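You operate a simulated robot arm through the tools that you are given. There is no shell and no other tool. Be economical: measure what you need, move in short steps, check, and stop when the job is done.

Carry out the task below with a simulated two-armed robot. There is one attempt and no reset: what you move stays moved.

Task
On the folding table, fold the yellow cloth in half.

The check looks at the end state, three seconds after you hand in, the way a careful person would. Anything else that was tipped, shoved, dropped, spilled or broken makes it a failure. Flat cloth is picked up by pressing the open fingertips on it (5 to 10 N) and closing them slowly along it; thin cloth reads only 2 to 8 mm in the jaws.

Robot
Two 7-joint arms with two-finger parallel grippers on one trunk, on a base that drives. Base frame: it is fixed to the floor where the robot stands at the start and does not move with it; the origin is under the middle of the robot, x ahead of it, y to its left, z up; the surface under the hand at the start is at about z = 740. Lengths are in mm, angles in degrees, forces in N, time in s.
The left shoulder is at the start at [218, 171, 1027], the right one opposite. Places, roughly: folding table [800, -100, 700]. Payload 4.4 kg a hand.
The TCP of each hand is the grasp point between the finger pads, 23 mm short of the fingertips. In the tool frame z runs along the fingers and y along their closing line. The gripper opens to 94 mm. The fingers are 38 mm wide and 10 mm thick; the gripper's body (54 by 96 mm) begins 39 mm behind the TCP.
Orientation is told as [roll, pitch, yaw] about the base's x, y, z axes, in that order, counted from this pose: with the fingers straight down and closing along the base's y, the tool's x points along the base's -x, its y along +y and its z along -z.

Tools
- The arms move only by the tool arm_command. It takes "left_series", "right_series" or both (then of equal length, played together; a hand with none holds still); each is a list of rows, each a list of 3 entries, a list of its own where there are three numbers: the shift along the base's x, y, z in units of 40 mm (1.0 is 40 mm), then the turn, a rotation vector about the base's x, y, z in units of 8 degrees (1.0 is 8 degrees), then the opening in per cent of the stroke, from 0 (shut) to 100 (fully open). In form: [[[tx, ty, tz], [wx, wy, wz], jaw], ...]. A call has 1 to 20 rows; each row shifts and turns the commanded pose from where the row before left it. A call with a number of a shift or a turn outside -1 to 1 is refused whole. Rows are played at 5 a second. More than 50 mm and 8.6 degrees between two rows, or a gripper value outside its range, and nothing of the call is played. A pose out of reach is approached as far as the arm can. The call stops where the force on the tool passes 40 N (or 10 N more than at its start, if that is more) or the arm is blocked; 0.2 s more then pass. Each finger travels about 72 mm/s and halts on what it meets, pressing with about 30 N; the grip force reading is that of the motor and also rises with nothing between the fingers. The clock runs only during rows and for 0.2 s after the last one: add rows that do not move to give the fingers time. The reply holds the time, the measured pose of the TCP, the force on the tool along the base axes, the opening and the grip force, in the units named above and with some noise, with the torque about the TCP (base axes, N m) and any sound that the robot's microphone picked up, and new pictures: "views" is both (left out), scene, wrist or none (wrist: the cameras of the hands that moved).
- Cameras (640 x 400 px; columns grow to the right, rows downward): "scene" is now at [326.6, -19.3, 1111.2]; the picture's right is [-0.16, -0.99, 0.00], its down [-0.89, 0.15, -0.42] and it looks along [0.42, -0.07, -0.91] (base axes); focal length 214 px, centre (320, 200). "left" rides on the left gripper at [86, -16, -74] in its tool frame; the picture's right is [0.18, 0.98, 0.00], its down [-0.58, 0.11, -0.81] and it looks along [-0.79, 0.15, 0.59] (tool axes); focal length 243 px, centre (320, 200). "right" rides on the right gripper at [86, 16, -75] in its tool frame; the picture's right is [-0.18, 0.98, 0.00], its down [-0.58, -0.11, -0.81] and it looks along [-0.79, -0.15, 0.59] (tool axes); focal length 243 px, centre (320, 200). There is no depth. A picture from a camera that has moved, and an enlarged one, comes with that camera's place and axes in the base frame and with its lens. The place of the scene camera against the robot may be out by one fixed shift of up to 18 mm in any direction.
- move_column(by): slides the trunk up (or, below 0, down) by that many mm; the arms and the scene camera ride with it, the base frame stays. It gives what a move gives, with no picture.
- base_move(legs): drives the robot by 1 to 6 legs, each [ahead, left, turn to the left] in mm, mm and degrees, along the robot's own axes; the way and the turn of a leg run together, so that a leg with both is an arc; at most 1500 mm and 180 degrees a leg. The arms and the cameras ride along, it lands a little off, and it stops where it bumps. It gives what a move gives, and a new picture of the scene camera.
- pan_tilt(pan, tilt): turns the head with the scene camera to pan (to the left, within 80 degrees either way) and tilt (down, from -29 to 69), counted from straight ahead of the robot. It gives what a move gives, and a new picture of the scene camera.
- zoom(camera, box): a new picture of the part [left, top, right, bottom] of that camera's present view, enlarged. It takes no simulated time.
- close_job(): hands the job in; it is judged then, once.

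Work in short steps. Places have to be worked out from the pictures, the camera data and where the tool is seen: move nearer, look again, correct. Check each grasp and each placing, and mend what went wrong. You have 120 turns and 260 pictures in all, those below and enlarged ones among them. Open the grippers and draw the arms clear of the work before you hand the job in, unless the task says otherwise; then end with one line.

The tools are called after "Request:" as a command line: name --argument value ..., lists and objects as JSON in quotes. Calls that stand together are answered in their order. arm_command: Moves the arms, as the interface text tells. Its arguments: {"type":"object","properties":{"left_series":{"type":"array"},"right_series":{"type":"array"},"views":{"type":"string","enum":["both","scene","wrist","none"]}},"required":[]} The other tools are called the same way: move_column (by) slides the trunk up or down; base_move (legs) drives the base; pan_tilt (pan, tilt) turns the head that bears the scene camera; zoom (camera, box) takes an enlarged picture of a part of a camera's view; close_job () hands the job in.

At the start:

```text
t: 0.0
left_position: [602.6, 159.7, 977.3]
left_tcp_rot: [-0.1, 0.0, 0.0]
left_ft_force: [-1.4, -0.3, -0.1]
left_wrist_torque: [0.02, 0.0, -0.01]
left_finger_gap: 93.9
left_grip_force: 0.0
right_position: [539.9, -337.4, 981.9]
right_tcp_rot: [0.0, 0.0, 0.0]
right_ft_force: [0.8, 0.8, 0.3]
right_wrist_torque: [0.01, -0.02, -0.03]
right_finger_gap: 94.0
right_grip_force: 0.0
trunk travel left (down, up): [-50.0, 338.0]
robot x, y, heading: [-3.0, -0.5, 0.2]
head pan, tilt: [-9.4, 64.9]
```

scene: 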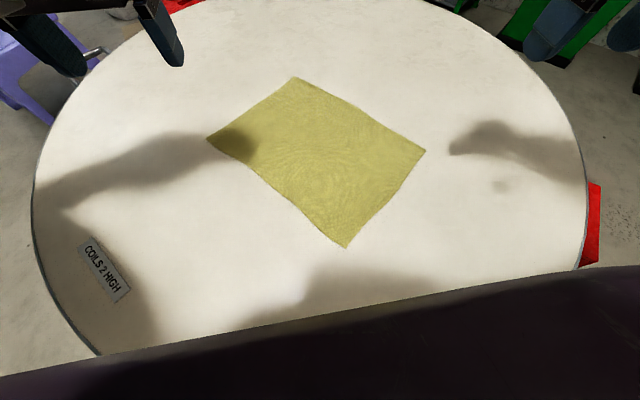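
right: 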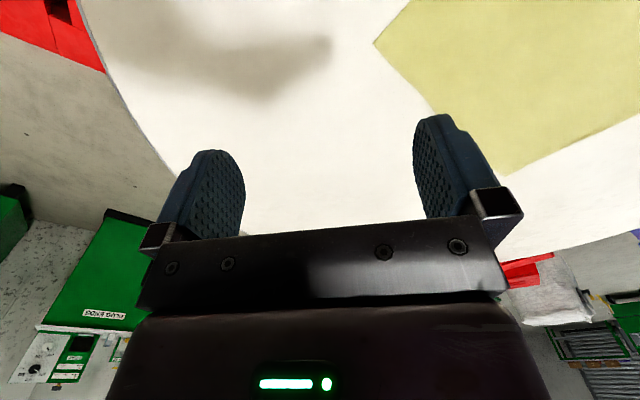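
left: 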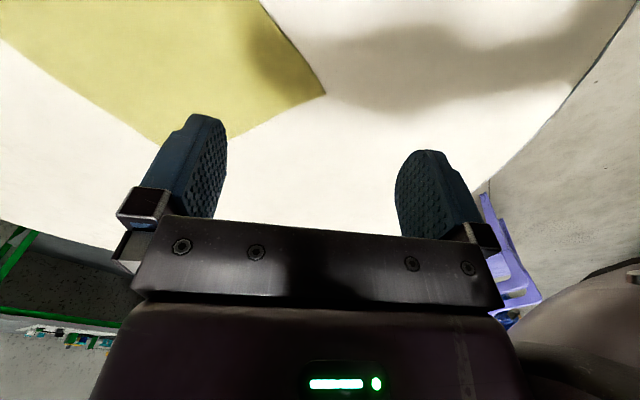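

The cloth is about 374 x 274 mm and sits diagonally, with its near corner at about (401,-77), too close to reach. I plan to drive round to the left so one of its sides faces me. First I'll check the floor there.

Request:
pan_tilt --pan 75 --tilt 35

Request:
pan_tilt --pan 30 --tilt 40

```text
t: 1.6
left_position: [603.5, 159.9, 976.8]
left_tcp_rot: [-0.1, -0.1, -0.1]
left_ft_force: [-0.1, -1.7, -0.1]
left_wrist_torque: [0.03, 0.01, 0.0]
left_finger_gap: 93.9
left_grip_force: 0.1
right_position: [539.3, -336.4, 982.2]
right_tcp_rot: [0.0, 0.1, 0.0]
right_ft_force: [0.0, 1.2, -0.6]
right_wrist_torque: [-0.01, 0.03, 0.0]
right_finger_gap: 94.0
right_grip_force: 0.1
trunk travel left (down, up): [-50.0, 338.0]
robot x, y, heading: [-0.5, -0.0, 0.0]
head pan, tilt: [75.0, 35.0]
camera scene: at [289.4, 75.7, 1150.9], right [0.97, -0.26, 0.0], down [-0.15, -0.55, -0.82], along [0.21, 0.79, -0.57], focal length 214 px, centre (320, 200)
```

scene: 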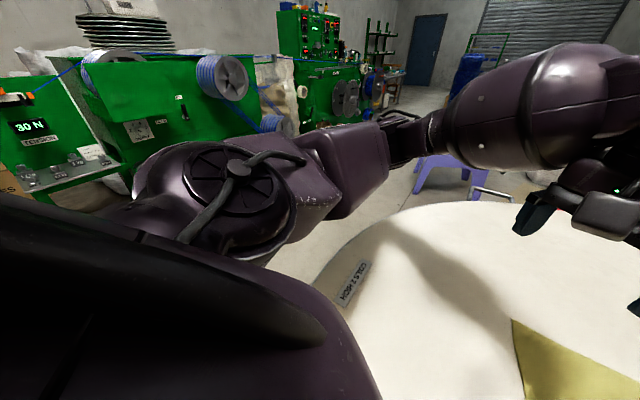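

```text
t: 2.7
left_position: [603.7, 160.2, 977.7]
left_tcp_rot: [-0.1, 0.0, 0.1]
left_ft_force: [-0.9, -0.7, 0.7]
left_wrist_torque: [-0.02, -0.01, -0.01]
left_finger_gap: 94.2
left_grip_force: 0.1
right_position: [539.4, -335.3, 982.2]
right_tcp_rot: [0.0, 0.0, -0.1]
right_ft_force: [-0.5, -0.4, 0.0]
right_wrist_torque: [0.02, -0.02, 0.0]
right_finger_gap: 93.8
right_grip_force: 0.0
trunk travel left (down, up): [-50.0, 338.0]
robot x, y, heading: [1.5, 0.5, 0.2]
head pan, tilt: [30.0, 40.0]
camera scene: at [340.1, 33.3, 1143.4], right [0.5, -0.87, 0.0], down [-0.56, -0.32, -0.77], along [0.66, 0.38, -0.64], focal length 214 px, centre (320, 200)
```

scene: 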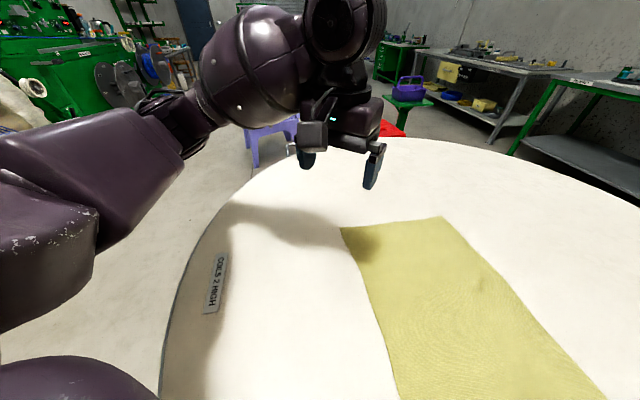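

The floor on my left is free for over a metre. I'll drive round to about (181,501), heading -51°.

Request:
base_move --legs '[[0, 500, 0], [0, 0, -51.3], [113, 141, 0]]'

Request:
pan_tilt --pan 0 --tilt 65

```text
t: 11.4
left_position: [682.3, 145.2, 976.1]
left_tcp_rot: [0.0, 0.0, -50.7]
left_ft_force: [0.2, -0.5, 0.1]
left_wrist_torque: [0.0, 0.03, 0.01]
left_finger_gap: 94.0
left_grip_force: 0.0
right_position: [257.6, -119.7, 982.0]
right_tcp_rot: [0.0, 0.0, -50.7]
right_ft_force: [0.0, 0.6, -0.4]
right_wrist_torque: [0.0, 0.02, -0.02]
right_finger_gap: 93.8
right_grip_force: 0.1
trunk travel left (down, up): [-50.0, 338.0]
robot x, y, heading: [174.9, 505.5, -50.6]
head pan, tilt: [30.0, 40.0]
camera scene: at [421.7, 257.6, 1143.3], right [-0.35, -0.94, 0.0], down [-0.6, 0.23, -0.77], along [0.72, -0.27, -0.64], focal length 214 px, centre (320, 200)
```

scene: 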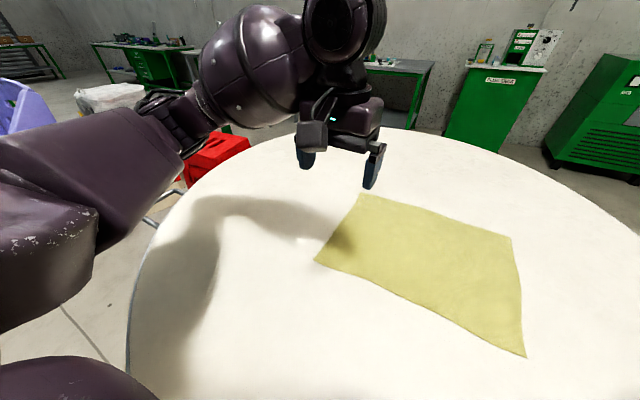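

```text
t: 12.4
left_position: [681.7, 143.8, 977.0]
left_tcp_rot: [0.0, 0.0, -50.7]
left_ft_force: [-0.3, -0.5, 0.1]
left_wrist_torque: [0.0, -0.01, -0.01]
left_finger_gap: 94.1
left_grip_force: 0.0
right_position: [256.5, -121.1, 983.0]
right_tcp_rot: [0.0, 0.0, -50.7]
right_ft_force: [-1.1, -0.7, -0.1]
right_wrist_torque: [0.03, -0.01, -0.01]
right_finger_gap: 94.0
right_grip_force: 0.1
trunk travel left (down, up): [-50.0, 338.0]
robot x, y, heading: [174.2, 508.0, -50.7]
head pan, tilt: [0.0, 65.0]
camera scene: at [380.4, 240.7, 1111.1], right [-0.77, -0.63, 0.0], down [-0.57, 0.7, -0.42], along [0.27, -0.33, -0.91], focal length 214 px, centre (320, 200)
```

scene: 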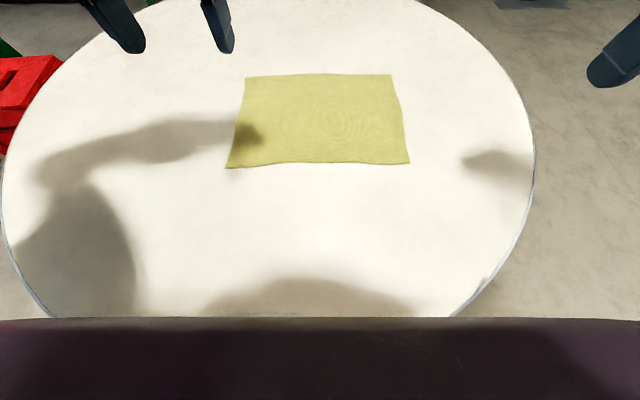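

Now the cloth is square to the robot. In the robot frame the near edge is about 588 ahead, the far edge about 868, and the sides at ±188. I'll bring both hands above the far corners and turn them 90° so the fingers close fore-and-aft.

Request:
arm_command --left_series '[[[0.32, -0.43, -0.2], [0, 0, -0.9375], 60], [[0.32, -0.43, -0.2], [0, 0, -0.9375], 60], [[0.32, -0.43, -0.2], [0, 0, -0.9375], 60], [[0.32, -0.43, -0.2], [0, 0, -0.9375], 60], [[0.32, -0.43, -0.2], [0, 0, -0.9375], 60], [[0.32, -0.43, -0.2], [0, 0, -0.9375], 60], [[0.32, -0.43, -0.2], [0, 0, -0.9375], 60], [[0.32, -0.43, -0.2], [0, 0, -0.9375], 60], [[0.32, -0.43, -0.2], [0, 0, -0.9375], 60], [[0.32, -0.43, -0.2], [0, 0, -0.9375], 60], [[0.32, -0.43, -0.2], [0, 0, -0.9375], 60], [[0.32, -0.43, -0.2], [0, 0, -0.9375], 60], [[0, 0, 0], [0, 0, 0], 60]]' --right_series '[[[0.717, -0.305, -0.2], [0, 0, 0.9375], 60], [[0.717, -0.305, -0.2], [0, 0, 0.9375], 60], [[0.717, -0.305, -0.2], [0, 0, 0.9375], 60], [[0.717, -0.305, -0.2], [0, 0, 0.9375], 60], [[0.717, -0.305, -0.2], [0, 0, 0.9375], 60], [[0.717, -0.305, -0.2], [0, 0, 0.9375], 60], [[0.717, -0.305, -0.2], [0, 0, 0.9375], 60], [[0.717, -0.305, -0.2], [0, 0, 0.9375], 60], [[0.717, -0.305, -0.2], [0, 0, 0.9375], 60], [[0.717, -0.305, -0.2], [0, 0, 0.9375], 60], [[0.717, -0.305, -0.2], [0, 0, 0.9375], 60], [[0.717, -0.305, -0.2], [0, 0, 0.9375], 60], [[0, 0, 0], [0, 0, 0], 60]]'

```text
t: 15.2
left_position: [835.7, -60.9, 884.1]
left_tcp_rot: [0.0, 0.0, -140.7]
left_ft_force: [0.5, -0.1, -0.1]
left_wrist_torque: [-0.02, -0.04, 0.03]
left_finger_gap: 56.6
left_grip_force: 0.1
right_position: [460.6, -56.0, 900.7]
right_tcp_rot: [0.2, 0.8, 19.0]
right_ft_force: [-0.4, 0.2, 0.2]
right_wrist_torque: [0.04, -0.02, -0.03]
right_finger_gap: 56.4
right_grip_force: 0.0
right hand out of reach, approached as far as the arm can: row 6, 7, 8, 9, 10, 11, 12
trunk travel left (down, up): [-50.0, 338.0]
robot x, y, heading: [174.2, 507.2, -50.6]
head pan, tilt: [0.0, 65.0]
camera scene: at [379.9, 240.8, 1111.3], right [-0.77, -0.63, 0.0], down [-0.57, 0.7, -0.42], along [0.27, -0.33, -0.91], focal length 214 px, centre (320, 200)
camera right: at [375.1, -68.6, 976.6], right [-0.15, 0.99, 0.0], down [0.6, 0.09, 0.8], along [0.79, 0.12, -0.6], focal length 243 px, centre (320, 200)
camera left: at [891.5, 6.1, 958.7], right [0.76, -0.65, 0.0], down [-0.38, -0.45, 0.81], along [-0.52, -0.62, -0.59], focal length 243 px, centre (320, 200)
```

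scene: 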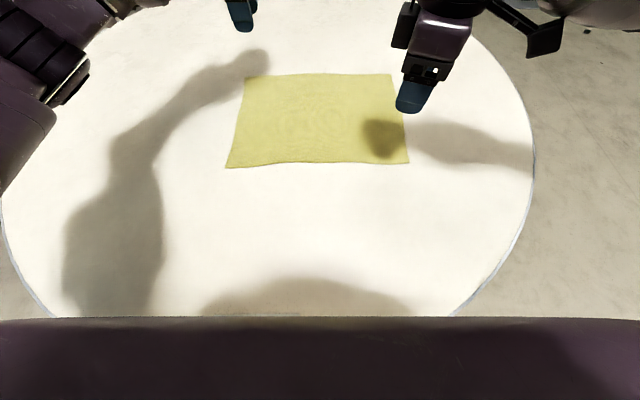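
right: 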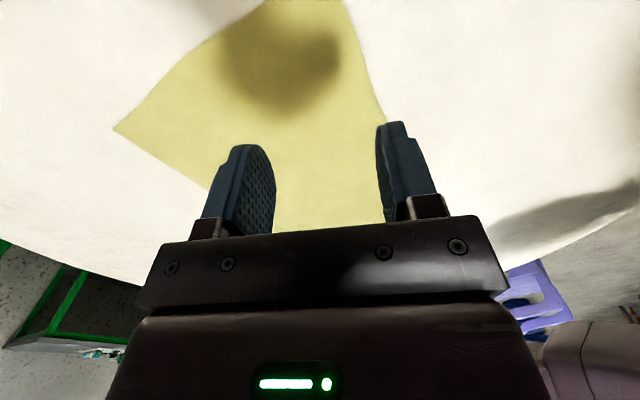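
left: 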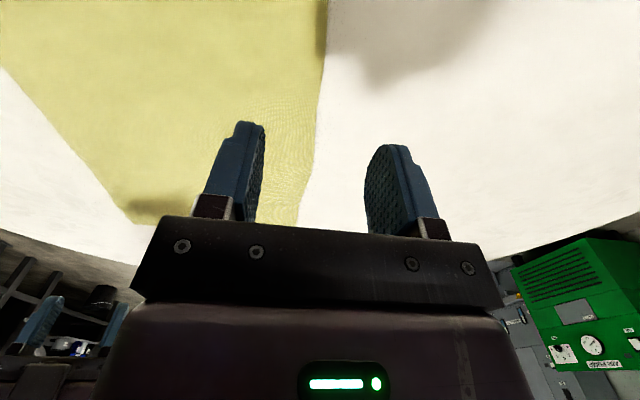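

The left hand is over its corner, but the right stopped short at about 70° of yaw and hasn't travelled forward. I'll back the right hand's yaw off and see where it goes.

Request:
arm_command --right_series '[[[0, 0, 0.2], [0, 0, -1], 60], [[0, 0, 0.2], [0, 0, -1], 60], [[0, 0, 0], [0, 0, -1], 60], [[0, 0, 0], [0, 0, -1], 60], [[0, 0, 0], [0, 0, -1], 60], [[0, 0, 0], [0, 0, 0], 60], [[0, 0, 0], [0, 0, 0], 60]]' --views "scene"

```text
t: 16.8
left_position: [835.3, -60.3, 883.7]
left_tcp_rot: [-0.1, 0.0, -140.8]
left_ft_force: [0.1, -0.5, 0.5]
left_wrist_torque: [0.0, -0.01, 0.03]
left_finger_gap: 56.6
left_grip_force: 0.0
right_position: [461.2, -57.9, 915.8]
right_tcp_rot: [0.2, 0.8, -21.2]
right_ft_force: [-0.7, 0.2, -0.1]
right_wrist_torque: [0.02, 0.01, 0.0]
right_finger_gap: 56.3
right_grip_force: 0.0
trunk travel left (down, up): [-50.0, 338.0]
robot x, y, heading: [173.9, 506.1, -50.8]
head pan, tilt: [0.0, 65.0]
camera scene: at [380.3, 240.7, 1111.1], right [-0.77, -0.63, 0.0], down [-0.57, 0.7, -0.42], along [0.27, -0.33, -0.91], focal length 214 px, centre (320, 200)
```

scene: 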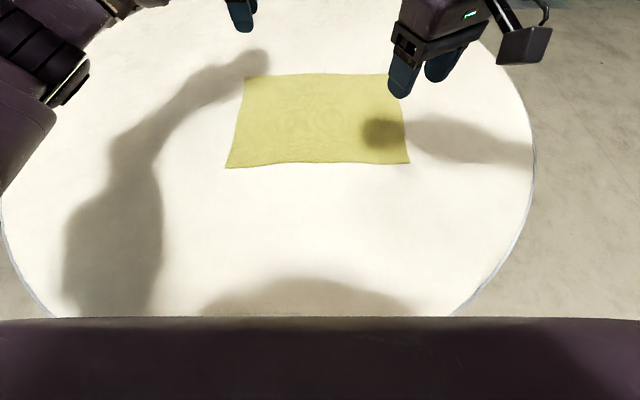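

The right hand now follows at about 30° of yaw, 618 ahead. I'll move it forward over the far right corner, keeping this yaw.

Request:
arm_command --right_series '[[[0.4, -0.65, 0], [0, 0, 0], 60], [[0.4, -0.65, 0], [0, 0, 0], 60], [[0.4, -0.65, 0], [0, 0, 0], 60], [[0.4, -0.65, 0], [0, 0, 0], 60], [[0.4, -0.65, 0], [0, 0, 0], 60], [[0.4, -0.65, 0], [0, 0, 0], 60], [[0.4, -0.65, 0], [0, 0, 0], 60], [[0.4, -0.65, 0], [0, 0, 0], 60], [[0, 0, 0], [0, 0, 0], 60]]'

```text
t: 18.8
left_position: [835.7, -60.8, 883.5]
left_tcp_rot: [0.0, 0.0, -140.7]
left_ft_force: [-0.3, 0.4, -1.0]
left_wrist_torque: [-0.02, 0.0, 0.0]
left_finger_gap: 56.0
left_grip_force: 0.0
right_position: [500.6, -240.1, 934.5]
right_tcp_rot: [0.3, 0.8, -21.2]
right_ft_force: [-0.1, -0.3, -0.8]
right_wrist_torque: [0.02, 0.03, 0.03]
right_finger_gap: 56.6
right_grip_force: 0.1
right hand out of reach, approached as far as the arm can: row 3, 4, 5, 6, 7, 8
trunk travel left (down, up): [-50.0, 338.0]
robot x, y, heading: [177.4, 508.0, -50.8]
head pan, tilt: [0.0, 65.0]
camera scene: at [380.2, 240.6, 1111.1], right [-0.77, -0.63, 0.0], down [-0.57, 0.7, -0.42], along [0.27, -0.33, -0.91], focal length 214 px, centre (320, 200)
camera right: at [425.9, -194.2, 1008.5], right [0.53, 0.85, 0.0], down [0.51, -0.32, 0.8], along [0.68, -0.42, -0.6], focal length 243 px, centre (320, 200)
```

scene: 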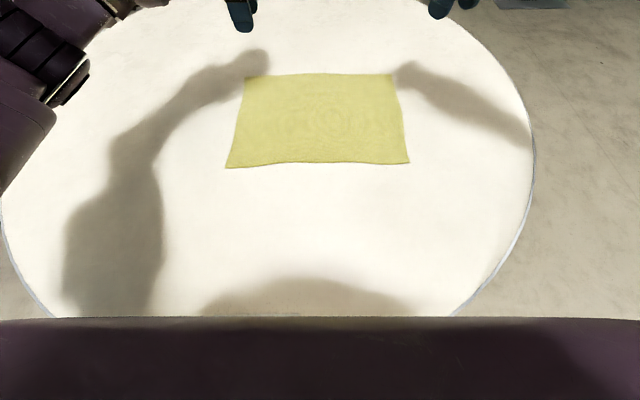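
right: 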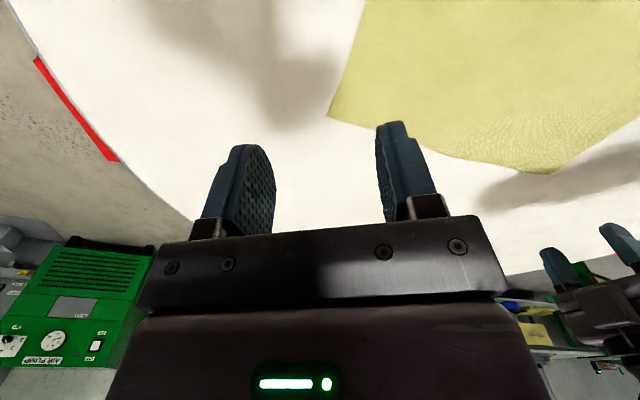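

The right arm stalls at 784 ahead, and the positive yaw seems to run it into a wrist limit. I'll turn it the other way, the same sense as the left hand, while stepping back a little, and then go forward.

Request:
arm_command --right_series '[[[-0.1, 0.12, 0], [0, 0, -1], 60], [[-0.1, 0.12, 0], [0, 0, -1], 60], [[-0.1, 0.12, -0.2], [0, 0, -1], 60], [[-0.1, 0.12, -0.2], [0, 0, -1], 60], [[0, 0, -0.2], [0, 0, -1], 60], [[0, 0, 0], [0, 0, -1], 60], [[0, 0, 0], [0, 0, -1], 60], [[0, 0, 0], [0, 0, -1], 60], [[0, 0, 0], [0, 0, -1], 60], [[0, 0, 0], [0, 0, -1], 60], [[0, 0, 0], [0, 0, 0], 60]]' --views "none"

Request:
arm_command --right_series '[[[0.4, -0.4, -0.2], [0, 0, 0], 60], [[0.4, -0.4, -0.2], [0, 0, 0], 60], [[0.4, -0.4, 0], [0, 0, 0], 60], [[0.4, -0.4, 0], [0, 0, 0], 60], [[0, 0, 0], [0, 0, 0], 60]]' --views "scene"

```text
t: 21.2
left_position: [834.5, -61.1, 882.6]
left_tcp_rot: [-0.1, -0.1, -140.6]
left_ft_force: [-0.1, 0.3, 0.5]
left_wrist_torque: [0.03, -0.01, 0.01]
left_finger_gap: 56.3
left_grip_force: 0.1
right_position: [484.7, -220.8, 909.3]
right_tcp_rot: [0.3, 0.8, -101.1]
right_ft_force: [-0.3, -0.4, 0.7]
right_wrist_torque: [0.0, -0.04, 0.0]
right_finger_gap: 56.4
right_grip_force: 0.1
trunk travel left (down, up): [-50.0, 338.0]
robot x, y, heading: [178.4, 509.7, -50.7]
head pan, tilt: [0.0, 65.0]
```

```text
t: 22.4
left_position: [835.2, -61.4, 884.6]
left_tcp_rot: [0.0, 0.1, -140.7]
left_ft_force: [-0.7, -0.1, 0.4]
left_wrist_torque: [0.05, -0.01, -0.04]
left_finger_gap: 56.6
left_grip_force: 0.0
right_position: [495.9, -256.0, 904.8]
right_tcp_rot: [0.3, 0.8, -101.1]
right_ft_force: [-1.0, 0.9, -0.4]
right_wrist_torque: [-0.01, -0.01, -0.01]
right_finger_gap: 56.6
right_grip_force: 0.0
right hand out of reach, approached as far as the arm can: row 2, 3, 4
trunk travel left (down, up): [-50.0, 338.0]
robot x, y, heading: [175.4, 509.5, -50.7]
head pan, tilt: [0.0, 65.0]
camera scene: at [380.2, 240.6, 1111.1], right [-0.77, -0.63, 0.0], down [-0.57, 0.7, -0.42], along [0.27, -0.33, -0.91], focal length 214 px, centre (320, 200)
```

scene: 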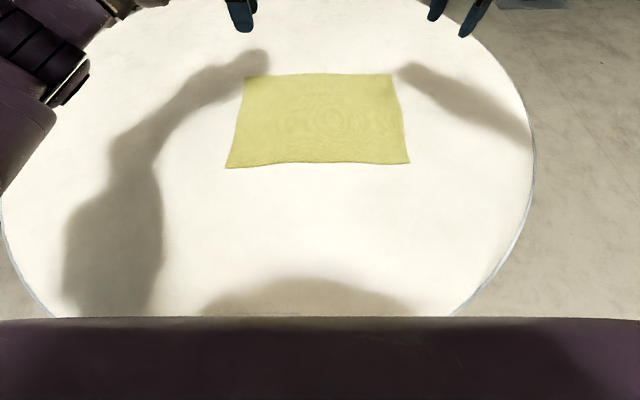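

Yaw isn't the limit, so it may be a posture limit when the right hand comes inward. I'll test by moving right first and then forward.

Request:
arm_command --right_series '[[[-0.64, -0.53, 0], [0, 0, 0], 60], [[-0.64, -0.53, 0], [0, 0, 0], 60], [[-0.64, -0.53, 0], [0, 0, 0], 60], [[0.5, -0.62, 0], [0, 0, 0], 60], [[0.5, -0.62, 0], [0, 0, 0], 60], [[0.5, -0.62, 0], [0, 0, 0], 60], [[0.5, -0.62, 0], [0, 0, 0], 60], [[0, 0, 0], [0, 0, 0], 60]]' --views "none"

```text
t: 24.2
left_position: [834.5, -60.8, 885.0]
left_tcp_rot: [0.0, -0.1, -140.7]
left_ft_force: [0.0, -0.1, 0.8]
left_wrist_torque: [0.04, -0.01, -0.01]
left_finger_gap: 56.3
left_grip_force: 0.1
right_position: [451.3, -361.2, 906.4]
right_tcp_rot: [0.5, 0.8, -101.0]
right_ft_force: [0.8, -0.3, -0.5]
right_wrist_torque: [-0.01, 0.0, -0.02]
right_finger_gap: 56.6
right_grip_force: 0.1
right hand out of reach, approached as far as the arm can: row 5, 6, 7
trunk travel left (down, up): [-50.0, 338.0]
robot x, y, heading: [172.7, 510.6, -50.9]
head pan, tilt: [0.0, 65.0]
```

The right hand reaches 848 ahead when it is further out. From here I'll try moving inward to see if the limit depends on the posture.

Request:
arm_command --right_series '[[[0.6, 0.49, -0.2], [0, 0, 0], 60], [[0.6, 0.49, -0.2], [0, 0, 0], 60], [[0.6, 0.49, -0.2], [0, 0, 0], 60], [[0.6, 0.49, -0.2], [0, 0, 0], 60], [[0.6, 0.49, -0.2], [0, 0, 0], 60], [[0, 0, 0], [0, 0, 0], 60]]' --views "scene"

```text
t: 25.6
left_position: [835.6, -60.6, 883.4]
left_tcp_rot: [-0.1, 0.1, -140.6]
left_ft_force: [-0.8, 0.0, 1.5]
left_wrist_torque: [-0.02, -0.03, 0.02]
left_finger_gap: 56.5
left_grip_force: 0.0
right_position: [464.2, -337.9, 891.6]
right_tcp_rot: [0.4, 0.8, -101.0]
right_ft_force: [-0.3, -0.9, -0.6]
right_wrist_torque: [-0.03, -0.04, 0.0]
right_finger_gap: 56.5
right_grip_force: 0.1
right hand out of reach, approached as far as the arm can: row 1, 2, 3, 4, 5
trunk travel left (down, up): [-50.0, 338.0]
robot x, y, heading: [175.4, 505.7, -50.7]
head pan, tilt: [0.0, 65.0]
camera scene: at [380.3, 240.7, 1111.1], right [-0.77, -0.63, 0.0], down [-0.57, 0.7, -0.42], along [0.27, -0.33, -0.91], focal length 214 px, centre (320, 200)
```

scene: 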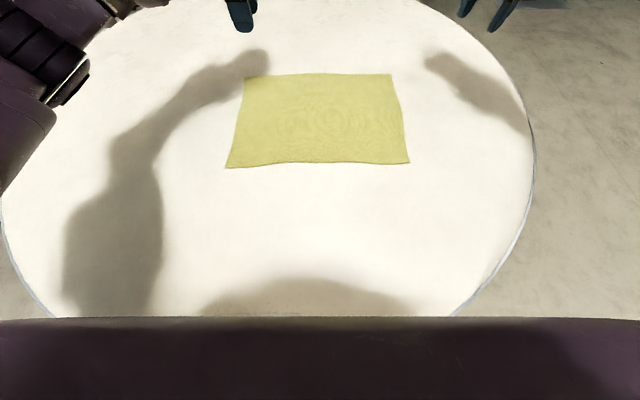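

The right arm's inner limit is real. I'll test how far inward the left arm can go, since I could shift the base to favour the right arm.

Request:
arm_command --left_series '[[[-0.7, -0.3, 0], [0, 0, 0], 60], [[-0.7, -0.3, 0], [0, 0, 0], 60], [[-0.55, -0.45, 0], [0, 0, 0], 60], [[-0.55, -0.45, 0], [0, 0, 0], 60], [[0, 0, 0], [0, 0, 0], 60]]' --views "none"

Request:
arm_command --right_series '[[[-0.4, 0.49, -0.2], [0, 0, 0], 60], [[-0.4, 0.49, -0.2], [0, 0, 0], 60], [[-0.4, 0.49, -0.2], [0, 0, 0], 60], [[0, 0, -0.5], [0, 0, 0], 60], [[0, 0, -0.5], [0, 0, 0], 60], [[0.6, 0.49, 0], [0, 0, 0], 60], [[0.6, 0.49, 0], [0, 0, 0], 60], [[0.6, 0.49, 0], [0, 0, 0], 60], [[0, 0, 0], [0, 0, 0], 60]]' --views "none"

```text
t: 26.8
left_position: [736.1, -120.9, 882.2]
left_tcp_rot: [0.0, -0.1, -140.7]
left_ft_force: [0.1, 0.5, 0.7]
left_wrist_torque: [-0.05, -0.02, 0.0]
left_finger_gap: 56.5
left_grip_force: 0.0
right_position: [463.8, -338.9, 891.4]
right_tcp_rot: [0.4, 0.8, -101.0]
right_ft_force: [0.0, -1.1, 0.1]
right_wrist_torque: [-0.02, 0.01, 0.0]
right_finger_gap: 56.6
right_grip_force: 0.0
trunk travel left (down, up): [-50.0, 338.0]
robot x, y, heading: [175.6, 508.2, -50.6]
head pan, tilt: [0.0, 65.0]
```

```text
t: 28.8
left_position: [734.8, -121.1, 883.1]
left_tcp_rot: [0.1, 0.0, -140.7]
left_ft_force: [0.6, 0.3, -0.6]
left_wrist_torque: [0.01, -0.02, -0.02]
left_finger_gap: 56.3
left_grip_force: 0.1
right_position: [488.0, -220.7, 827.6]
right_tcp_rot: [0.3, 0.7, -101.2]
right_ft_force: [-0.5, -0.9, -0.1]
right_wrist_torque: [-0.01, 0.02, -0.02]
right_finger_gap: 56.4
right_grip_force: 0.1
trunk travel left (down, up): [-50.0, 338.0]
robot x, y, heading: [172.3, 511.3, -50.8]
head pan, tilt: [0.0, 65.0]
```

The left arm reaches 35 off centre at 841 ahead without trouble. Now I'll check the right hand's forward reach at lower height.

Request:
arm_command --right_series '[[[0.5, -0.62, 0], [0, 0, 0], 60], [[0.5, -0.62, 0], [0, 0, 0], 60], [[0.5, -0.62, 0], [0, 0, 0], 60], [[0, 0, 0], [0, 0, 0], 60]]' --views "none"

```text
t: 29.8
left_position: [734.3, -121.7, 881.0]
left_tcp_rot: [0.0, 0.0, -140.7]
left_ft_force: [0.9, -0.3, 0.0]
left_wrist_torque: [0.01, 0.0, -0.02]
left_finger_gap: 56.2
left_grip_force: 0.0
right_position: [481.1, -245.7, 825.4]
right_tcp_rot: [0.3, 0.9, -101.0]
right_ft_force: [0.0, -0.1, 0.4]
right_wrist_torque: [-0.01, 0.02, 0.02]
right_finger_gap: 56.5
right_grip_force: 0.1
right hand out of reach, approached as far as the arm can: row 1, 2, 3
trunk travel left (down, up): [-50.0, 338.0]
robot x, y, heading: [174.5, 511.0, -50.6]
head pan, tilt: [0.0, 65.0]
```

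The right arm's inner limit is about 240 out at 777 ahead, and wider further out. I'll shift the base 50 forward and 130 left so both far corners come within reach.

Request:
base_move --legs '[[50, 130, 0]]'

```text
t: 31.6
left_position: [868.4, -77.0, 881.7]
left_tcp_rot: [0.0, -0.1, -140.7]
left_ft_force: [-0.2, 0.7, 0.2]
left_wrist_torque: [0.03, 0.0, -0.02]
left_finger_gap: 56.3
left_grip_force: 0.0
right_position: [614.7, -200.7, 825.3]
right_tcp_rot: [0.3, 0.8, -101.1]
right_ft_force: [-0.2, -0.5, 0.8]
right_wrist_torque: [0.02, 0.03, -0.02]
right_finger_gap: 56.4
right_grip_force: 0.2
trunk travel left (down, up): [-50.0, 338.0]
robot x, y, heading: [307.3, 557.7, -50.9]
head pan, tilt: [0.0, 65.0]
camera scene: at [513.0, 285.2, 1111.1], right [-0.77, -0.63, 0.0], down [-0.57, 0.7, -0.42], along [0.27, -0.33, -0.91], focal length 214 px, centre (320, 200)
```

scene: 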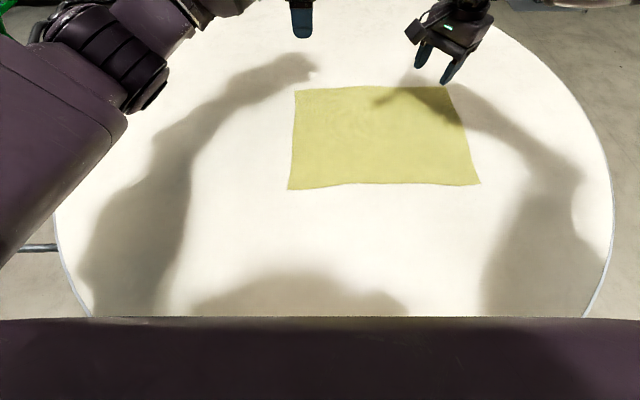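

The cloth's far corners are at about (862,-43) and (571,-294). I'll hover both hands over the grasp points about 22 mm inside the far edge, turn the right hand so it also closes fore-and-aft, and then check with the wrist cameras.

Request:
arm_command --left_series '[[[-0.205, 0.165, -0.46], [0, 0, 0], 50], [[-0.205, 0.165, -0.46], [0, 0, 0], 50], [[-0.205, 0.165, -0.46], [0, 0, 0], 50], [[-0.205, 0.165, -0.46], [0, 0, 0], 50], [[-0.205, 0.165, -0.46], [0, 0, 0], 50], [[0, 0, 0], [0, 0, 0], 50]]' --right_series '[[[-0.19, -0.3, -0.175], [0, 0, -1], 50], [[-0.19, -0.3, -0.175], [0, 0, -1], 50], [[-0.19, -0.3, -0.175], [0, 0, -1], 50], [[-0.19, -0.3, -0.175], [0, 0, -1], 50], [[-0.19, -0.3, -0.175], [0, 0, -1], 50], [[0, 0, 0], [0, 0, 0], 50]]'

```text
t: 33.0
left_position: [825.7, -44.1, 790.4]
left_tcp_rot: [0.0, 0.0, -140.8]
left_ft_force: [-0.1, -0.3, 0.6]
left_wrist_torque: [-0.02, -0.02, 0.01]
left_finger_gap: 46.9
left_grip_force: 0.0
right_position: [575.7, -260.3, 790.1]
right_tcp_rot: [0.3, 0.8, -141.2]
right_ft_force: [0.1, -0.1, 0.3]
right_wrist_torque: [0.01, 0.03, 0.01]
right_finger_gap: 47.3
right_grip_force: 0.1
trunk travel left (down, up): [-50.0, 338.0]
robot x, y, heading: [308.9, 556.0, -50.8]
head pan, tilt: [0.0, 65.0]
camera scene: at [512.7, 285.4, 1111.3], right [-0.77, -0.63, 0.0], down [-0.57, 0.7, -0.42], along [0.27, -0.33, -0.91], focal length 214 px, centre (320, 200)
camera right: at [652.7, -218.1, 865.5], right [0.47, -0.88, 0.0], down [-0.53, -0.28, 0.8], along [-0.7, -0.38, -0.6], focal length 243 px, centre (320, 200)
camera left: at [881.5, 23.2, 864.6], right [0.76, -0.65, 0.0], down [-0.38, -0.45, 0.81], along [-0.52, -0.62, -0.59], focal length 243 px, centre (320, 200)
```

scene: 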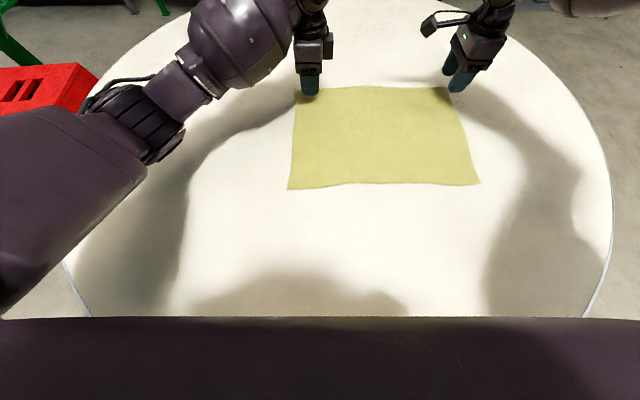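
right: 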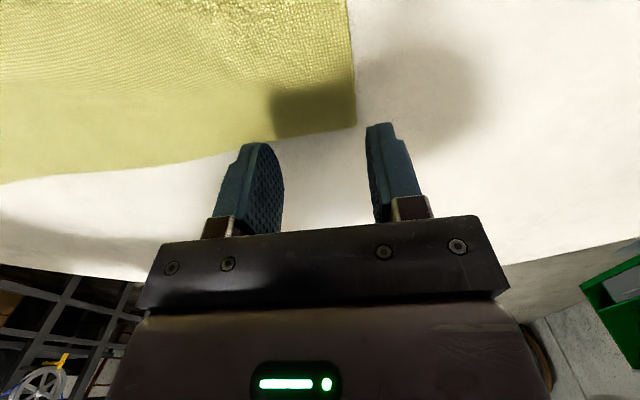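
left: 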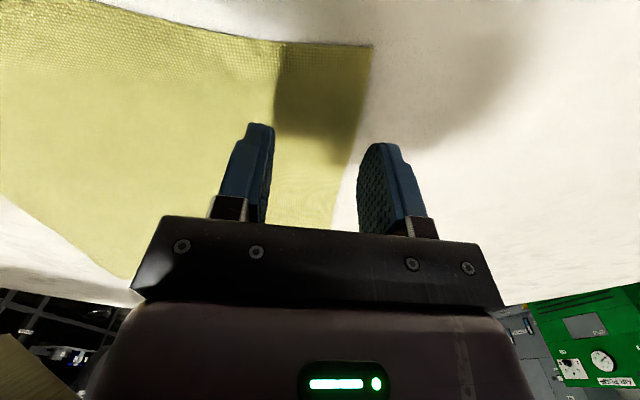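

From the wrist cameras the corners are at A≈(868,-30) and D≈(583,-280), so the scene camera reads about 15 mm off to the right. I'll shift both hands left by that much, narrow the jaws, and come down to just above contact.

Request:
arm_command --left_series '[[[0.175, 0.325, 0], [0, 0, 0], 42], [[0, 0, -0.25], [0, 0, 0], 42], [[0, 0, -0.25], [0, 0, 0], 42], [[0, 0, 0], [0, 0, 0], 42]]' --right_series '[[[0.32, 0.325, 0], [0, 0, 0], 42], [[0, 0, -0.25], [0, 0, 0], 42], [[0, 0, -0.25], [0, 0, 0], 42], [[0, 0, 0], [0, 0, 0], 42]]'

```text
t: 34.0
left_position: [833.6, -29.4, 770.4]
left_tcp_rot: [0.1, -0.1, -140.7]
left_ft_force: [0.4, -0.8, 0.1]
left_wrist_torque: [-0.01, -0.03, -0.01]
left_finger_gap: 39.4
left_grip_force: 0.1
right_position: [589.1, -247.5, 769.8]
right_tcp_rot: [0.4, 0.8, -141.2]
right_ft_force: [-0.2, -0.1, -0.1]
right_wrist_torque: [-0.01, -0.02, -0.02]
right_finger_gap: 39.6
right_grip_force: 0.1
trunk travel left (down, up): [-50.0, 338.0]
robot x, y, heading: [307.9, 553.4, -51.0]
head pan, tilt: [0.0, 65.0]
camera scene: at [512.7, 285.4, 1111.3], right [-0.77, -0.63, 0.0], down [-0.57, 0.7, -0.42], along [0.27, -0.33, -0.91], focal length 214 px, centre (320, 200)
camera right: at [665.9, -205.1, 846.4], right [0.47, -0.88, 0.0], down [-0.53, -0.28, 0.8], along [-0.7, -0.38, -0.6], focal length 243 px, centre (320, 200)
camera left: at [889.2, 37.0, 845.3], right [0.76, -0.65, 0.0], down [-0.38, -0.45, 0.81], along [-0.52, -0.62, -0.59], focal length 243 px, centre (320, 200)
```

scene: 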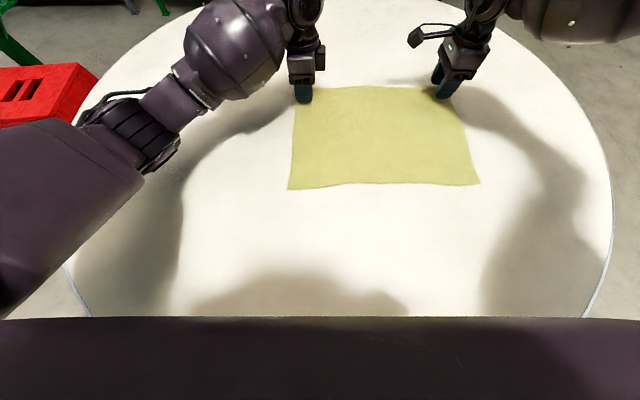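
right: 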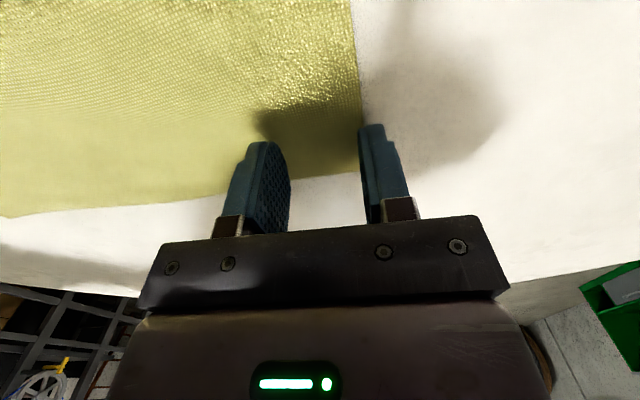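
left: 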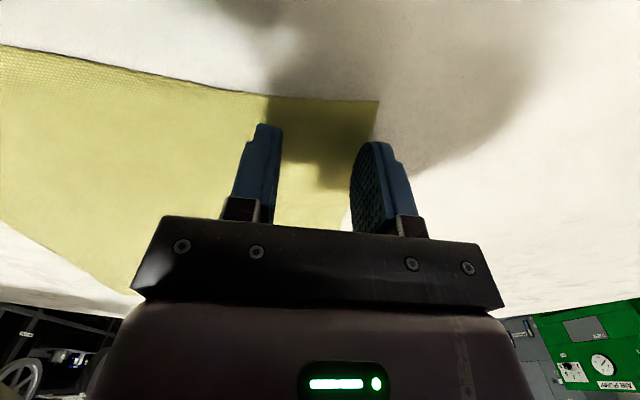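

Corner positions confirmed. I'll nudge both hands 6 mm inward so both fingertips land on cloth, then press down in small steps.

Request:
arm_command --left_series '[[[-0.095, 0.115, 0], [0, 0, 0], 42], [[0, 0, -0.05], [0, 0, 0], 42], [[0, 0, -0.05], [0, 0, 0], 42], [[0, 0, -0.04], [0, 0, 0], 42], [[0, 0, 0], [0, 0, 0], 42]]' --right_series '[[[-0.095, 0.115, 0], [0, 0, 0], 42], [[0, 0, -0.05], [0, 0, 0], 42], [[0, 0, -0.05], [0, 0, 0], 42], [[0, 0, -0.04], [0, 0, 0], 42], [[0, 0, 0], [0, 0, 0], 42]]' --views "none"

```text
t: 35.2
left_position: [830.2, -25.9, 766.2]
left_tcp_rot: [0.0, 0.0, -140.8]
left_ft_force: [-1.0, 0.0, 0.1]
left_wrist_torque: [-0.02, 0.0, 0.02]
left_finger_gap: 39.6
left_grip_force: 0.1
right_position: [584.8, -241.5, 766.0]
right_tcp_rot: [0.4, 0.8, -141.1]
right_ft_force: [-0.1, 0.9, 1.2]
right_wrist_torque: [0.02, 0.02, -0.05]
right_finger_gap: 39.7
right_grip_force: 0.6
trunk travel left (down, up): [-50.0, 338.0]
robot x, y, heading: [307.6, 554.3, -50.8]
head pan, tilt: [0.0, 65.0]
```

No clear contact yet, so I'll go down a little further.

Request:
arm_command --left_series '[[[0, 0, -0.05], [0, 0, 0], 42], [[0, 0, -0.025], [0, 0, 0], 42], [[0, 0, 0], [0, 0, 0], 42]]' --right_series '[[[0, 0, -0.05], [0, 0, 0], 42], [[0, 0, -0.025], [0, 0, 0], 42], [[0, 0, 0], [0, 0, 0], 42]]' --views "none"

```text
t: 36.0
left_position: [830.2, -26.8, 763.9]
left_tcp_rot: [0.3, -0.1, -140.8]
left_ft_force: [-1.1, -1.0, 4.4]
left_wrist_torque: [0.01, 0.01, 0.01]
left_finger_gap: 39.5
left_grip_force: 0.0
right_position: [584.6, -241.4, 764.5]
right_tcp_rot: [0.6, 0.9, -141.1]
right_ft_force: [0.1, -0.6, 16.8]
right_wrist_torque: [0.11, 0.45, -0.02]
right_finger_gap: 39.4
right_grip_force: 0.0
trunk travel left (down, up): [-50.0, 338.0]
robot x, y, heading: [304.4, 557.5, -50.7]
head pan, tilt: [0.0, 65.0]
```

Both hands are in contact, at 4.4 N left and 16.8 N right. I'll equalise the forces, then close slowly.

Request:
arm_command --left_series '[[[0, 0, -0.01], [0, 0, 0], 42], [[0, 0, 0], [0, 0, 0], 42]]' --right_series '[[[0, 0, -0.0], [0, 0, 0], 42], [[0, 0, 0.018], [0, 0, 0], 42]]' --views "none"

Request:
arm_command --left_series '[[[0, 0, 0], [0, 0, 0], 38], [[0, 0, 0], [0, 0, 0], 34], [[0, 0, 0], [0, 0, 0], 30], [[0, 0, 0], [0, 0, 0], 26], [[0, 0, 0], [0, 0, 0], 22], [[0, 0, 0], [0, 0, 0], 18], [[0, 0, 0], [0, 0, 0], 14], [[0, 0, 0], [0, 0, 0], 10], [[0, 0, 0], [0, 0, 0], 6], [[0, 0, 0], [0, 0, 0], 2], [[0, 0, 0], [0, 0, 0], 0], [[0, 0, 0], [0, 0, 0], 0], [[0, 0, 0], [0, 0, 0], 0]]' --right_series '[[[0, 0, 0], [0, 0, 0], 38], [[0, 0, 0], [0, 0, 0], 34], [[0, 0, 0], [0, 0, 0], 30], [[0, 0, 0], [0, 0, 0], 26], [[0, 0, 0], [0, 0, 0], 22], [[0, 0, 0], [0, 0, 0], 18], [[0, 0, 0], [0, 0, 0], 14], [[0, 0, 0], [0, 0, 0], 10], [[0, 0, 0], [0, 0, 0], 6], [[0, 0, 0], [0, 0, 0], 2], [[0, 0, 0], [0, 0, 0], 0], [[0, 0, 0], [0, 0, 0], 0], [[0, 0, 0], [0, 0, 0], 0]]'

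```text
t: 36.6
left_position: [829.7, -26.9, 766.1]
left_tcp_rot: [0.3, -0.1, -140.8]
left_ft_force: [0.8, -2.1, 10.8]
left_wrist_torque: [0.05, -0.04, -0.01]
left_finger_gap: 39.2
left_grip_force: 0.2
right_position: [584.7, -241.2, 764.4]
right_tcp_rot: [0.5, 0.8, -141.0]
right_ft_force: [2.3, -1.8, 17.9]
right_wrist_torque: [0.03, 0.43, 0.02]
right_finger_gap: 38.1
right_grip_force: 0.0
trunk travel left (down, up): [-50.0, 338.0]
robot x, y, heading: [309.7, 553.5, -50.9]
head pan, tilt: [0.0, 65.0]
```

```text
t: 39.4
left_position: [828.9, -25.3, 764.8]
left_tcp_rot: [0.3, 0.0, -140.8]
left_ft_force: [0.6, -0.1, 21.2]
left_wrist_torque: [0.07, -0.06, 0.05]
left_finger_gap: 7.2
left_grip_force: 30.5
right_position: [583.1, -240.6, 763.1]
right_tcp_rot: [0.4, 0.8, -141.1]
right_ft_force: [-0.1, 1.1, 14.6]
right_wrist_torque: [-0.09, 0.18, -0.01]
right_finger_gap: 7.2
right_grip_force: 30.4
trunk travel left (down, up): [-50.0, 338.0]
robot x, y, heading: [310.7, 558.1, -50.7]
head pan, tilt: [0.0, 65.0]
camera scene: at [511.2, 287.6, 1112.3], right [-0.77, -0.63, 0.0], down [-0.57, 0.7, -0.43], along [0.27, -0.33, -0.91], focal length 214 px, centre (320, 200)
camera right: at [660.2, -199.0, 840.1], right [0.47, -0.88, 0.01], down [-0.53, -0.28, 0.8], along [-0.7, -0.38, -0.6], focal length 243 px, centre (320, 200)
camera left: at [884.5, 42.3, 839.1], right [0.76, -0.65, 0.0], down [-0.38, -0.45, 0.81], along [-0.52, -0.62, -0.59], focal length 243 px, centre (320, 200)
```

scene: 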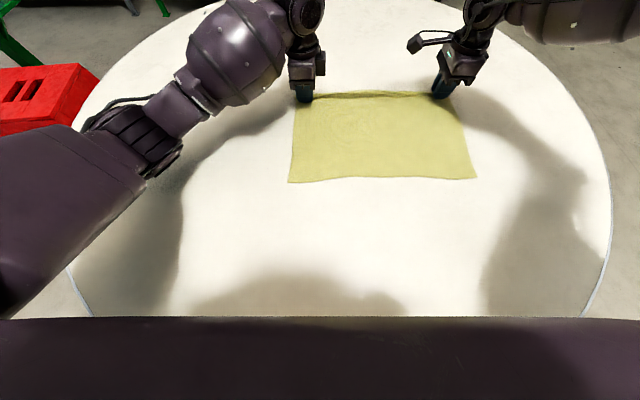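
right: 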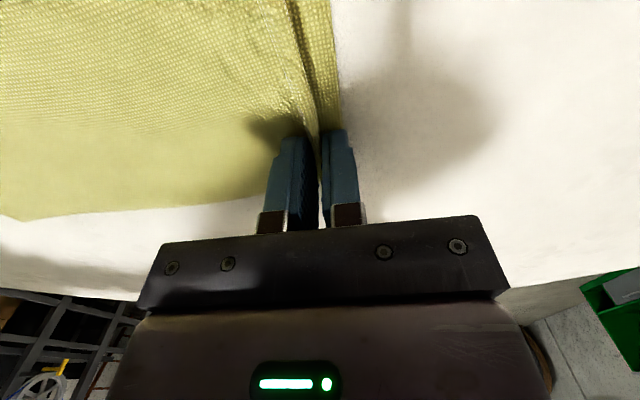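
left: 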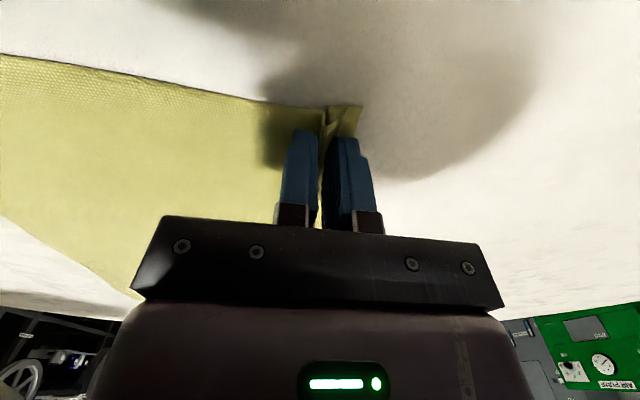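

Both jaws hold cloth at 7.2 mm, but a flap about 12 mm wide sticks out past the fingers and would turn under in the fold. I'll open, lift slightly and look, then regrip nearer the edge.

Request:
arm_command --left_series '[[[0, 0, 0.02], [0, 0, 0], 12], [[0, 0, 0.02], [0, 0, 0], 24], [[0, 0, 0.05], [0, 0, 0], 36], [[0, 0, 0.3], [0, 0, 0], 40], [[0, 0, 0.3], [0, 0, 0], 40]]' --right_series '[[[0, 0, 0.02], [0, 0, 0], 12], [[0, 0, 0.02], [0, 0, 0], 24], [[0, 0, 0.05], [0, 0, 0], 36], [[0, 0, 0.3], [0, 0, 0], 40], [[0, 0, 0.3], [0, 0, 0], 40]]'

```text
t: 40.6
left_position: [828.8, -26.7, 789.6]
left_tcp_rot: [0.0, 0.2, -140.8]
left_ft_force: [0.2, -0.6, 0.5]
left_wrist_torque: [-0.02, -0.01, 0.03]
left_finger_gap: 37.6
left_grip_force: 0.0
right_position: [584.3, -242.4, 789.4]
right_tcp_rot: [0.2, 0.7, -141.1]
right_ft_force: [0.0, -0.6, 0.7]
right_wrist_torque: [-0.02, 0.03, 0.01]
right_finger_gap: 37.6
right_grip_force: 0.0
trunk travel left (down, up): [-50.0, 338.0]
robot x, y, heading: [309.9, 553.8, -50.8]
head pan, tilt: [0.0, 65.0]
camera scene: at [512.6, 285.4, 1111.1], right [-0.77, -0.63, 0.0], down [-0.57, 0.7, -0.42], along [0.27, -0.33, -0.91], focal length 214 px, centre (320, 200)
camera right: at [661.0, -200.6, 864.6], right [0.47, -0.88, 0.0], down [-0.53, -0.28, 0.8], along [-0.7, -0.38, -0.6], focal length 243 px, centre (320, 200)
camera left: at [884.6, 40.8, 864.4], right [0.76, -0.65, 0.0], down [-0.38, -0.45, 0.81], along [-0.52, -0.62, -0.59], focal length 243 px, centre (320, 200)
```

scene: 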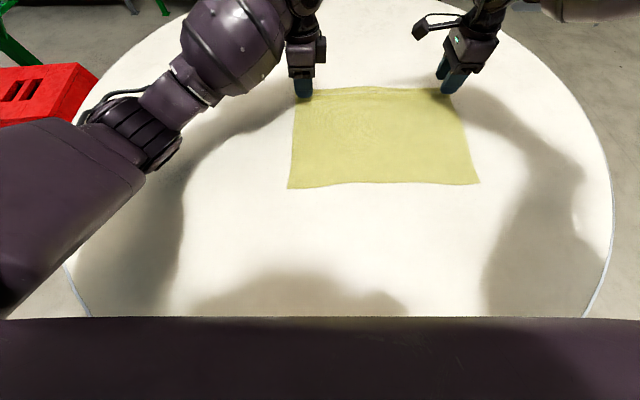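
right: 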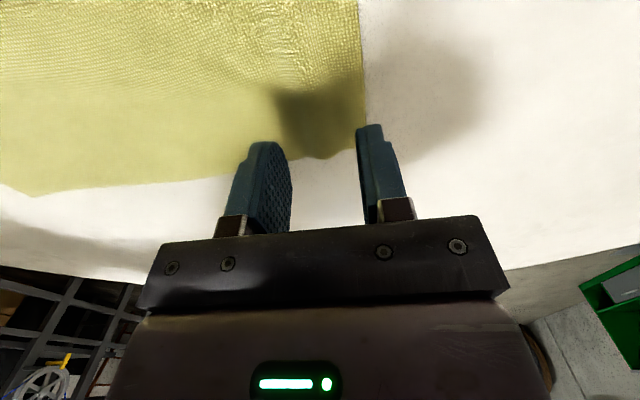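
left: 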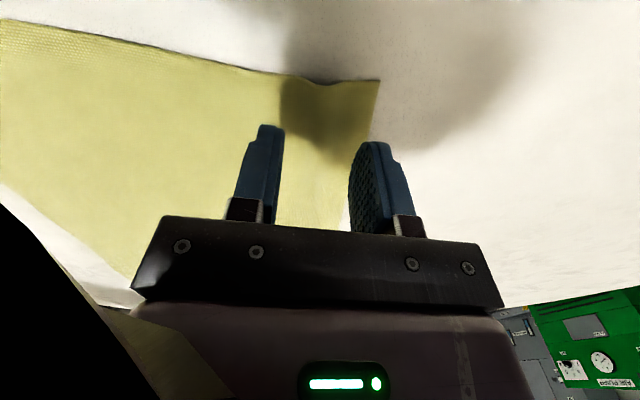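

The cloth springs back flat. I'll move both hands 14 mm forward so the outer finger clears the edge, narrow the jaws to about 30 mm, and lower again.

Request:
arm_command --left_series '[[[0.22, -0.27, 0], [0, 0, 0], 32], [[0, 0, -0.3], [0, 0, 0], 32], [[0, 0, -0.25], [0, 0, 0], 32], [[0, 0, -0.05], [0, 0, 0], 32], [[0, 0, 0], [0, 0, 0], 32]]' --right_series '[[[0.22, -0.27, 0], [0, 0, 0], 32], [[0, 0, -0.3], [0, 0, 0], 32], [[0, 0, -0.25], [0, 0, 0], 32], [[0, 0, -0.05], [0, 0, 0], 32], [[0, 0, 0], [0, 0, 0], 32]]' --views "wrist"

```text
t: 41.8
left_position: [836.8, -36.3, 764.8]
left_tcp_rot: [0.0, 0.0, -140.8]
left_ft_force: [0.6, -0.6, 0.9]
left_wrist_torque: [0.0, 0.0, 0.01]
left_finger_gap: 29.9
left_grip_force: 0.0
right_position: [587.5, -257.7, 777.1]
right_tcp_rot: [0.4, 0.8, -141.0]
right_ft_force: [-0.2, 0.2, 0.8]
right_wrist_torque: [-0.01, 0.02, 0.02]
right_finger_gap: 30.1
right_grip_force: 0.0
right hand out of reach, approached as far as the arm can: row 2, 3
trunk travel left (down, up): [-50.0, 338.0]
robot x, y, heading: [306.7, 553.8, -50.8]
head pan, tilt: [0.0, 65.0]
camera right: at [665.2, -214.9, 852.7], right [0.47, -0.88, 0.0], down [-0.53, -0.28, 0.8], along [-0.7, -0.38, -0.6], focal length 243 px, centre (320, 200)
camera left: at [894.4, 29.3, 839.6], right [0.76, -0.65, 0.0], down [-0.38, -0.45, 0.81], along [-0.52, -0.62, -0.59], focal length 243 px, centre (320, 200)
```

right: 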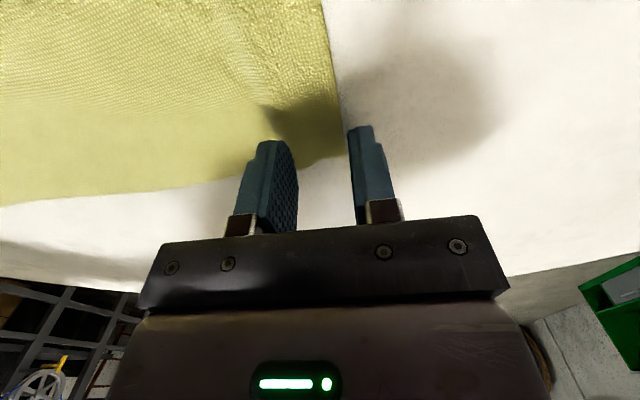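
left: 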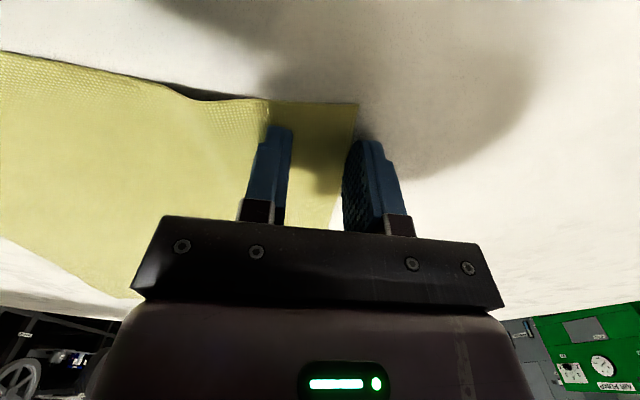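

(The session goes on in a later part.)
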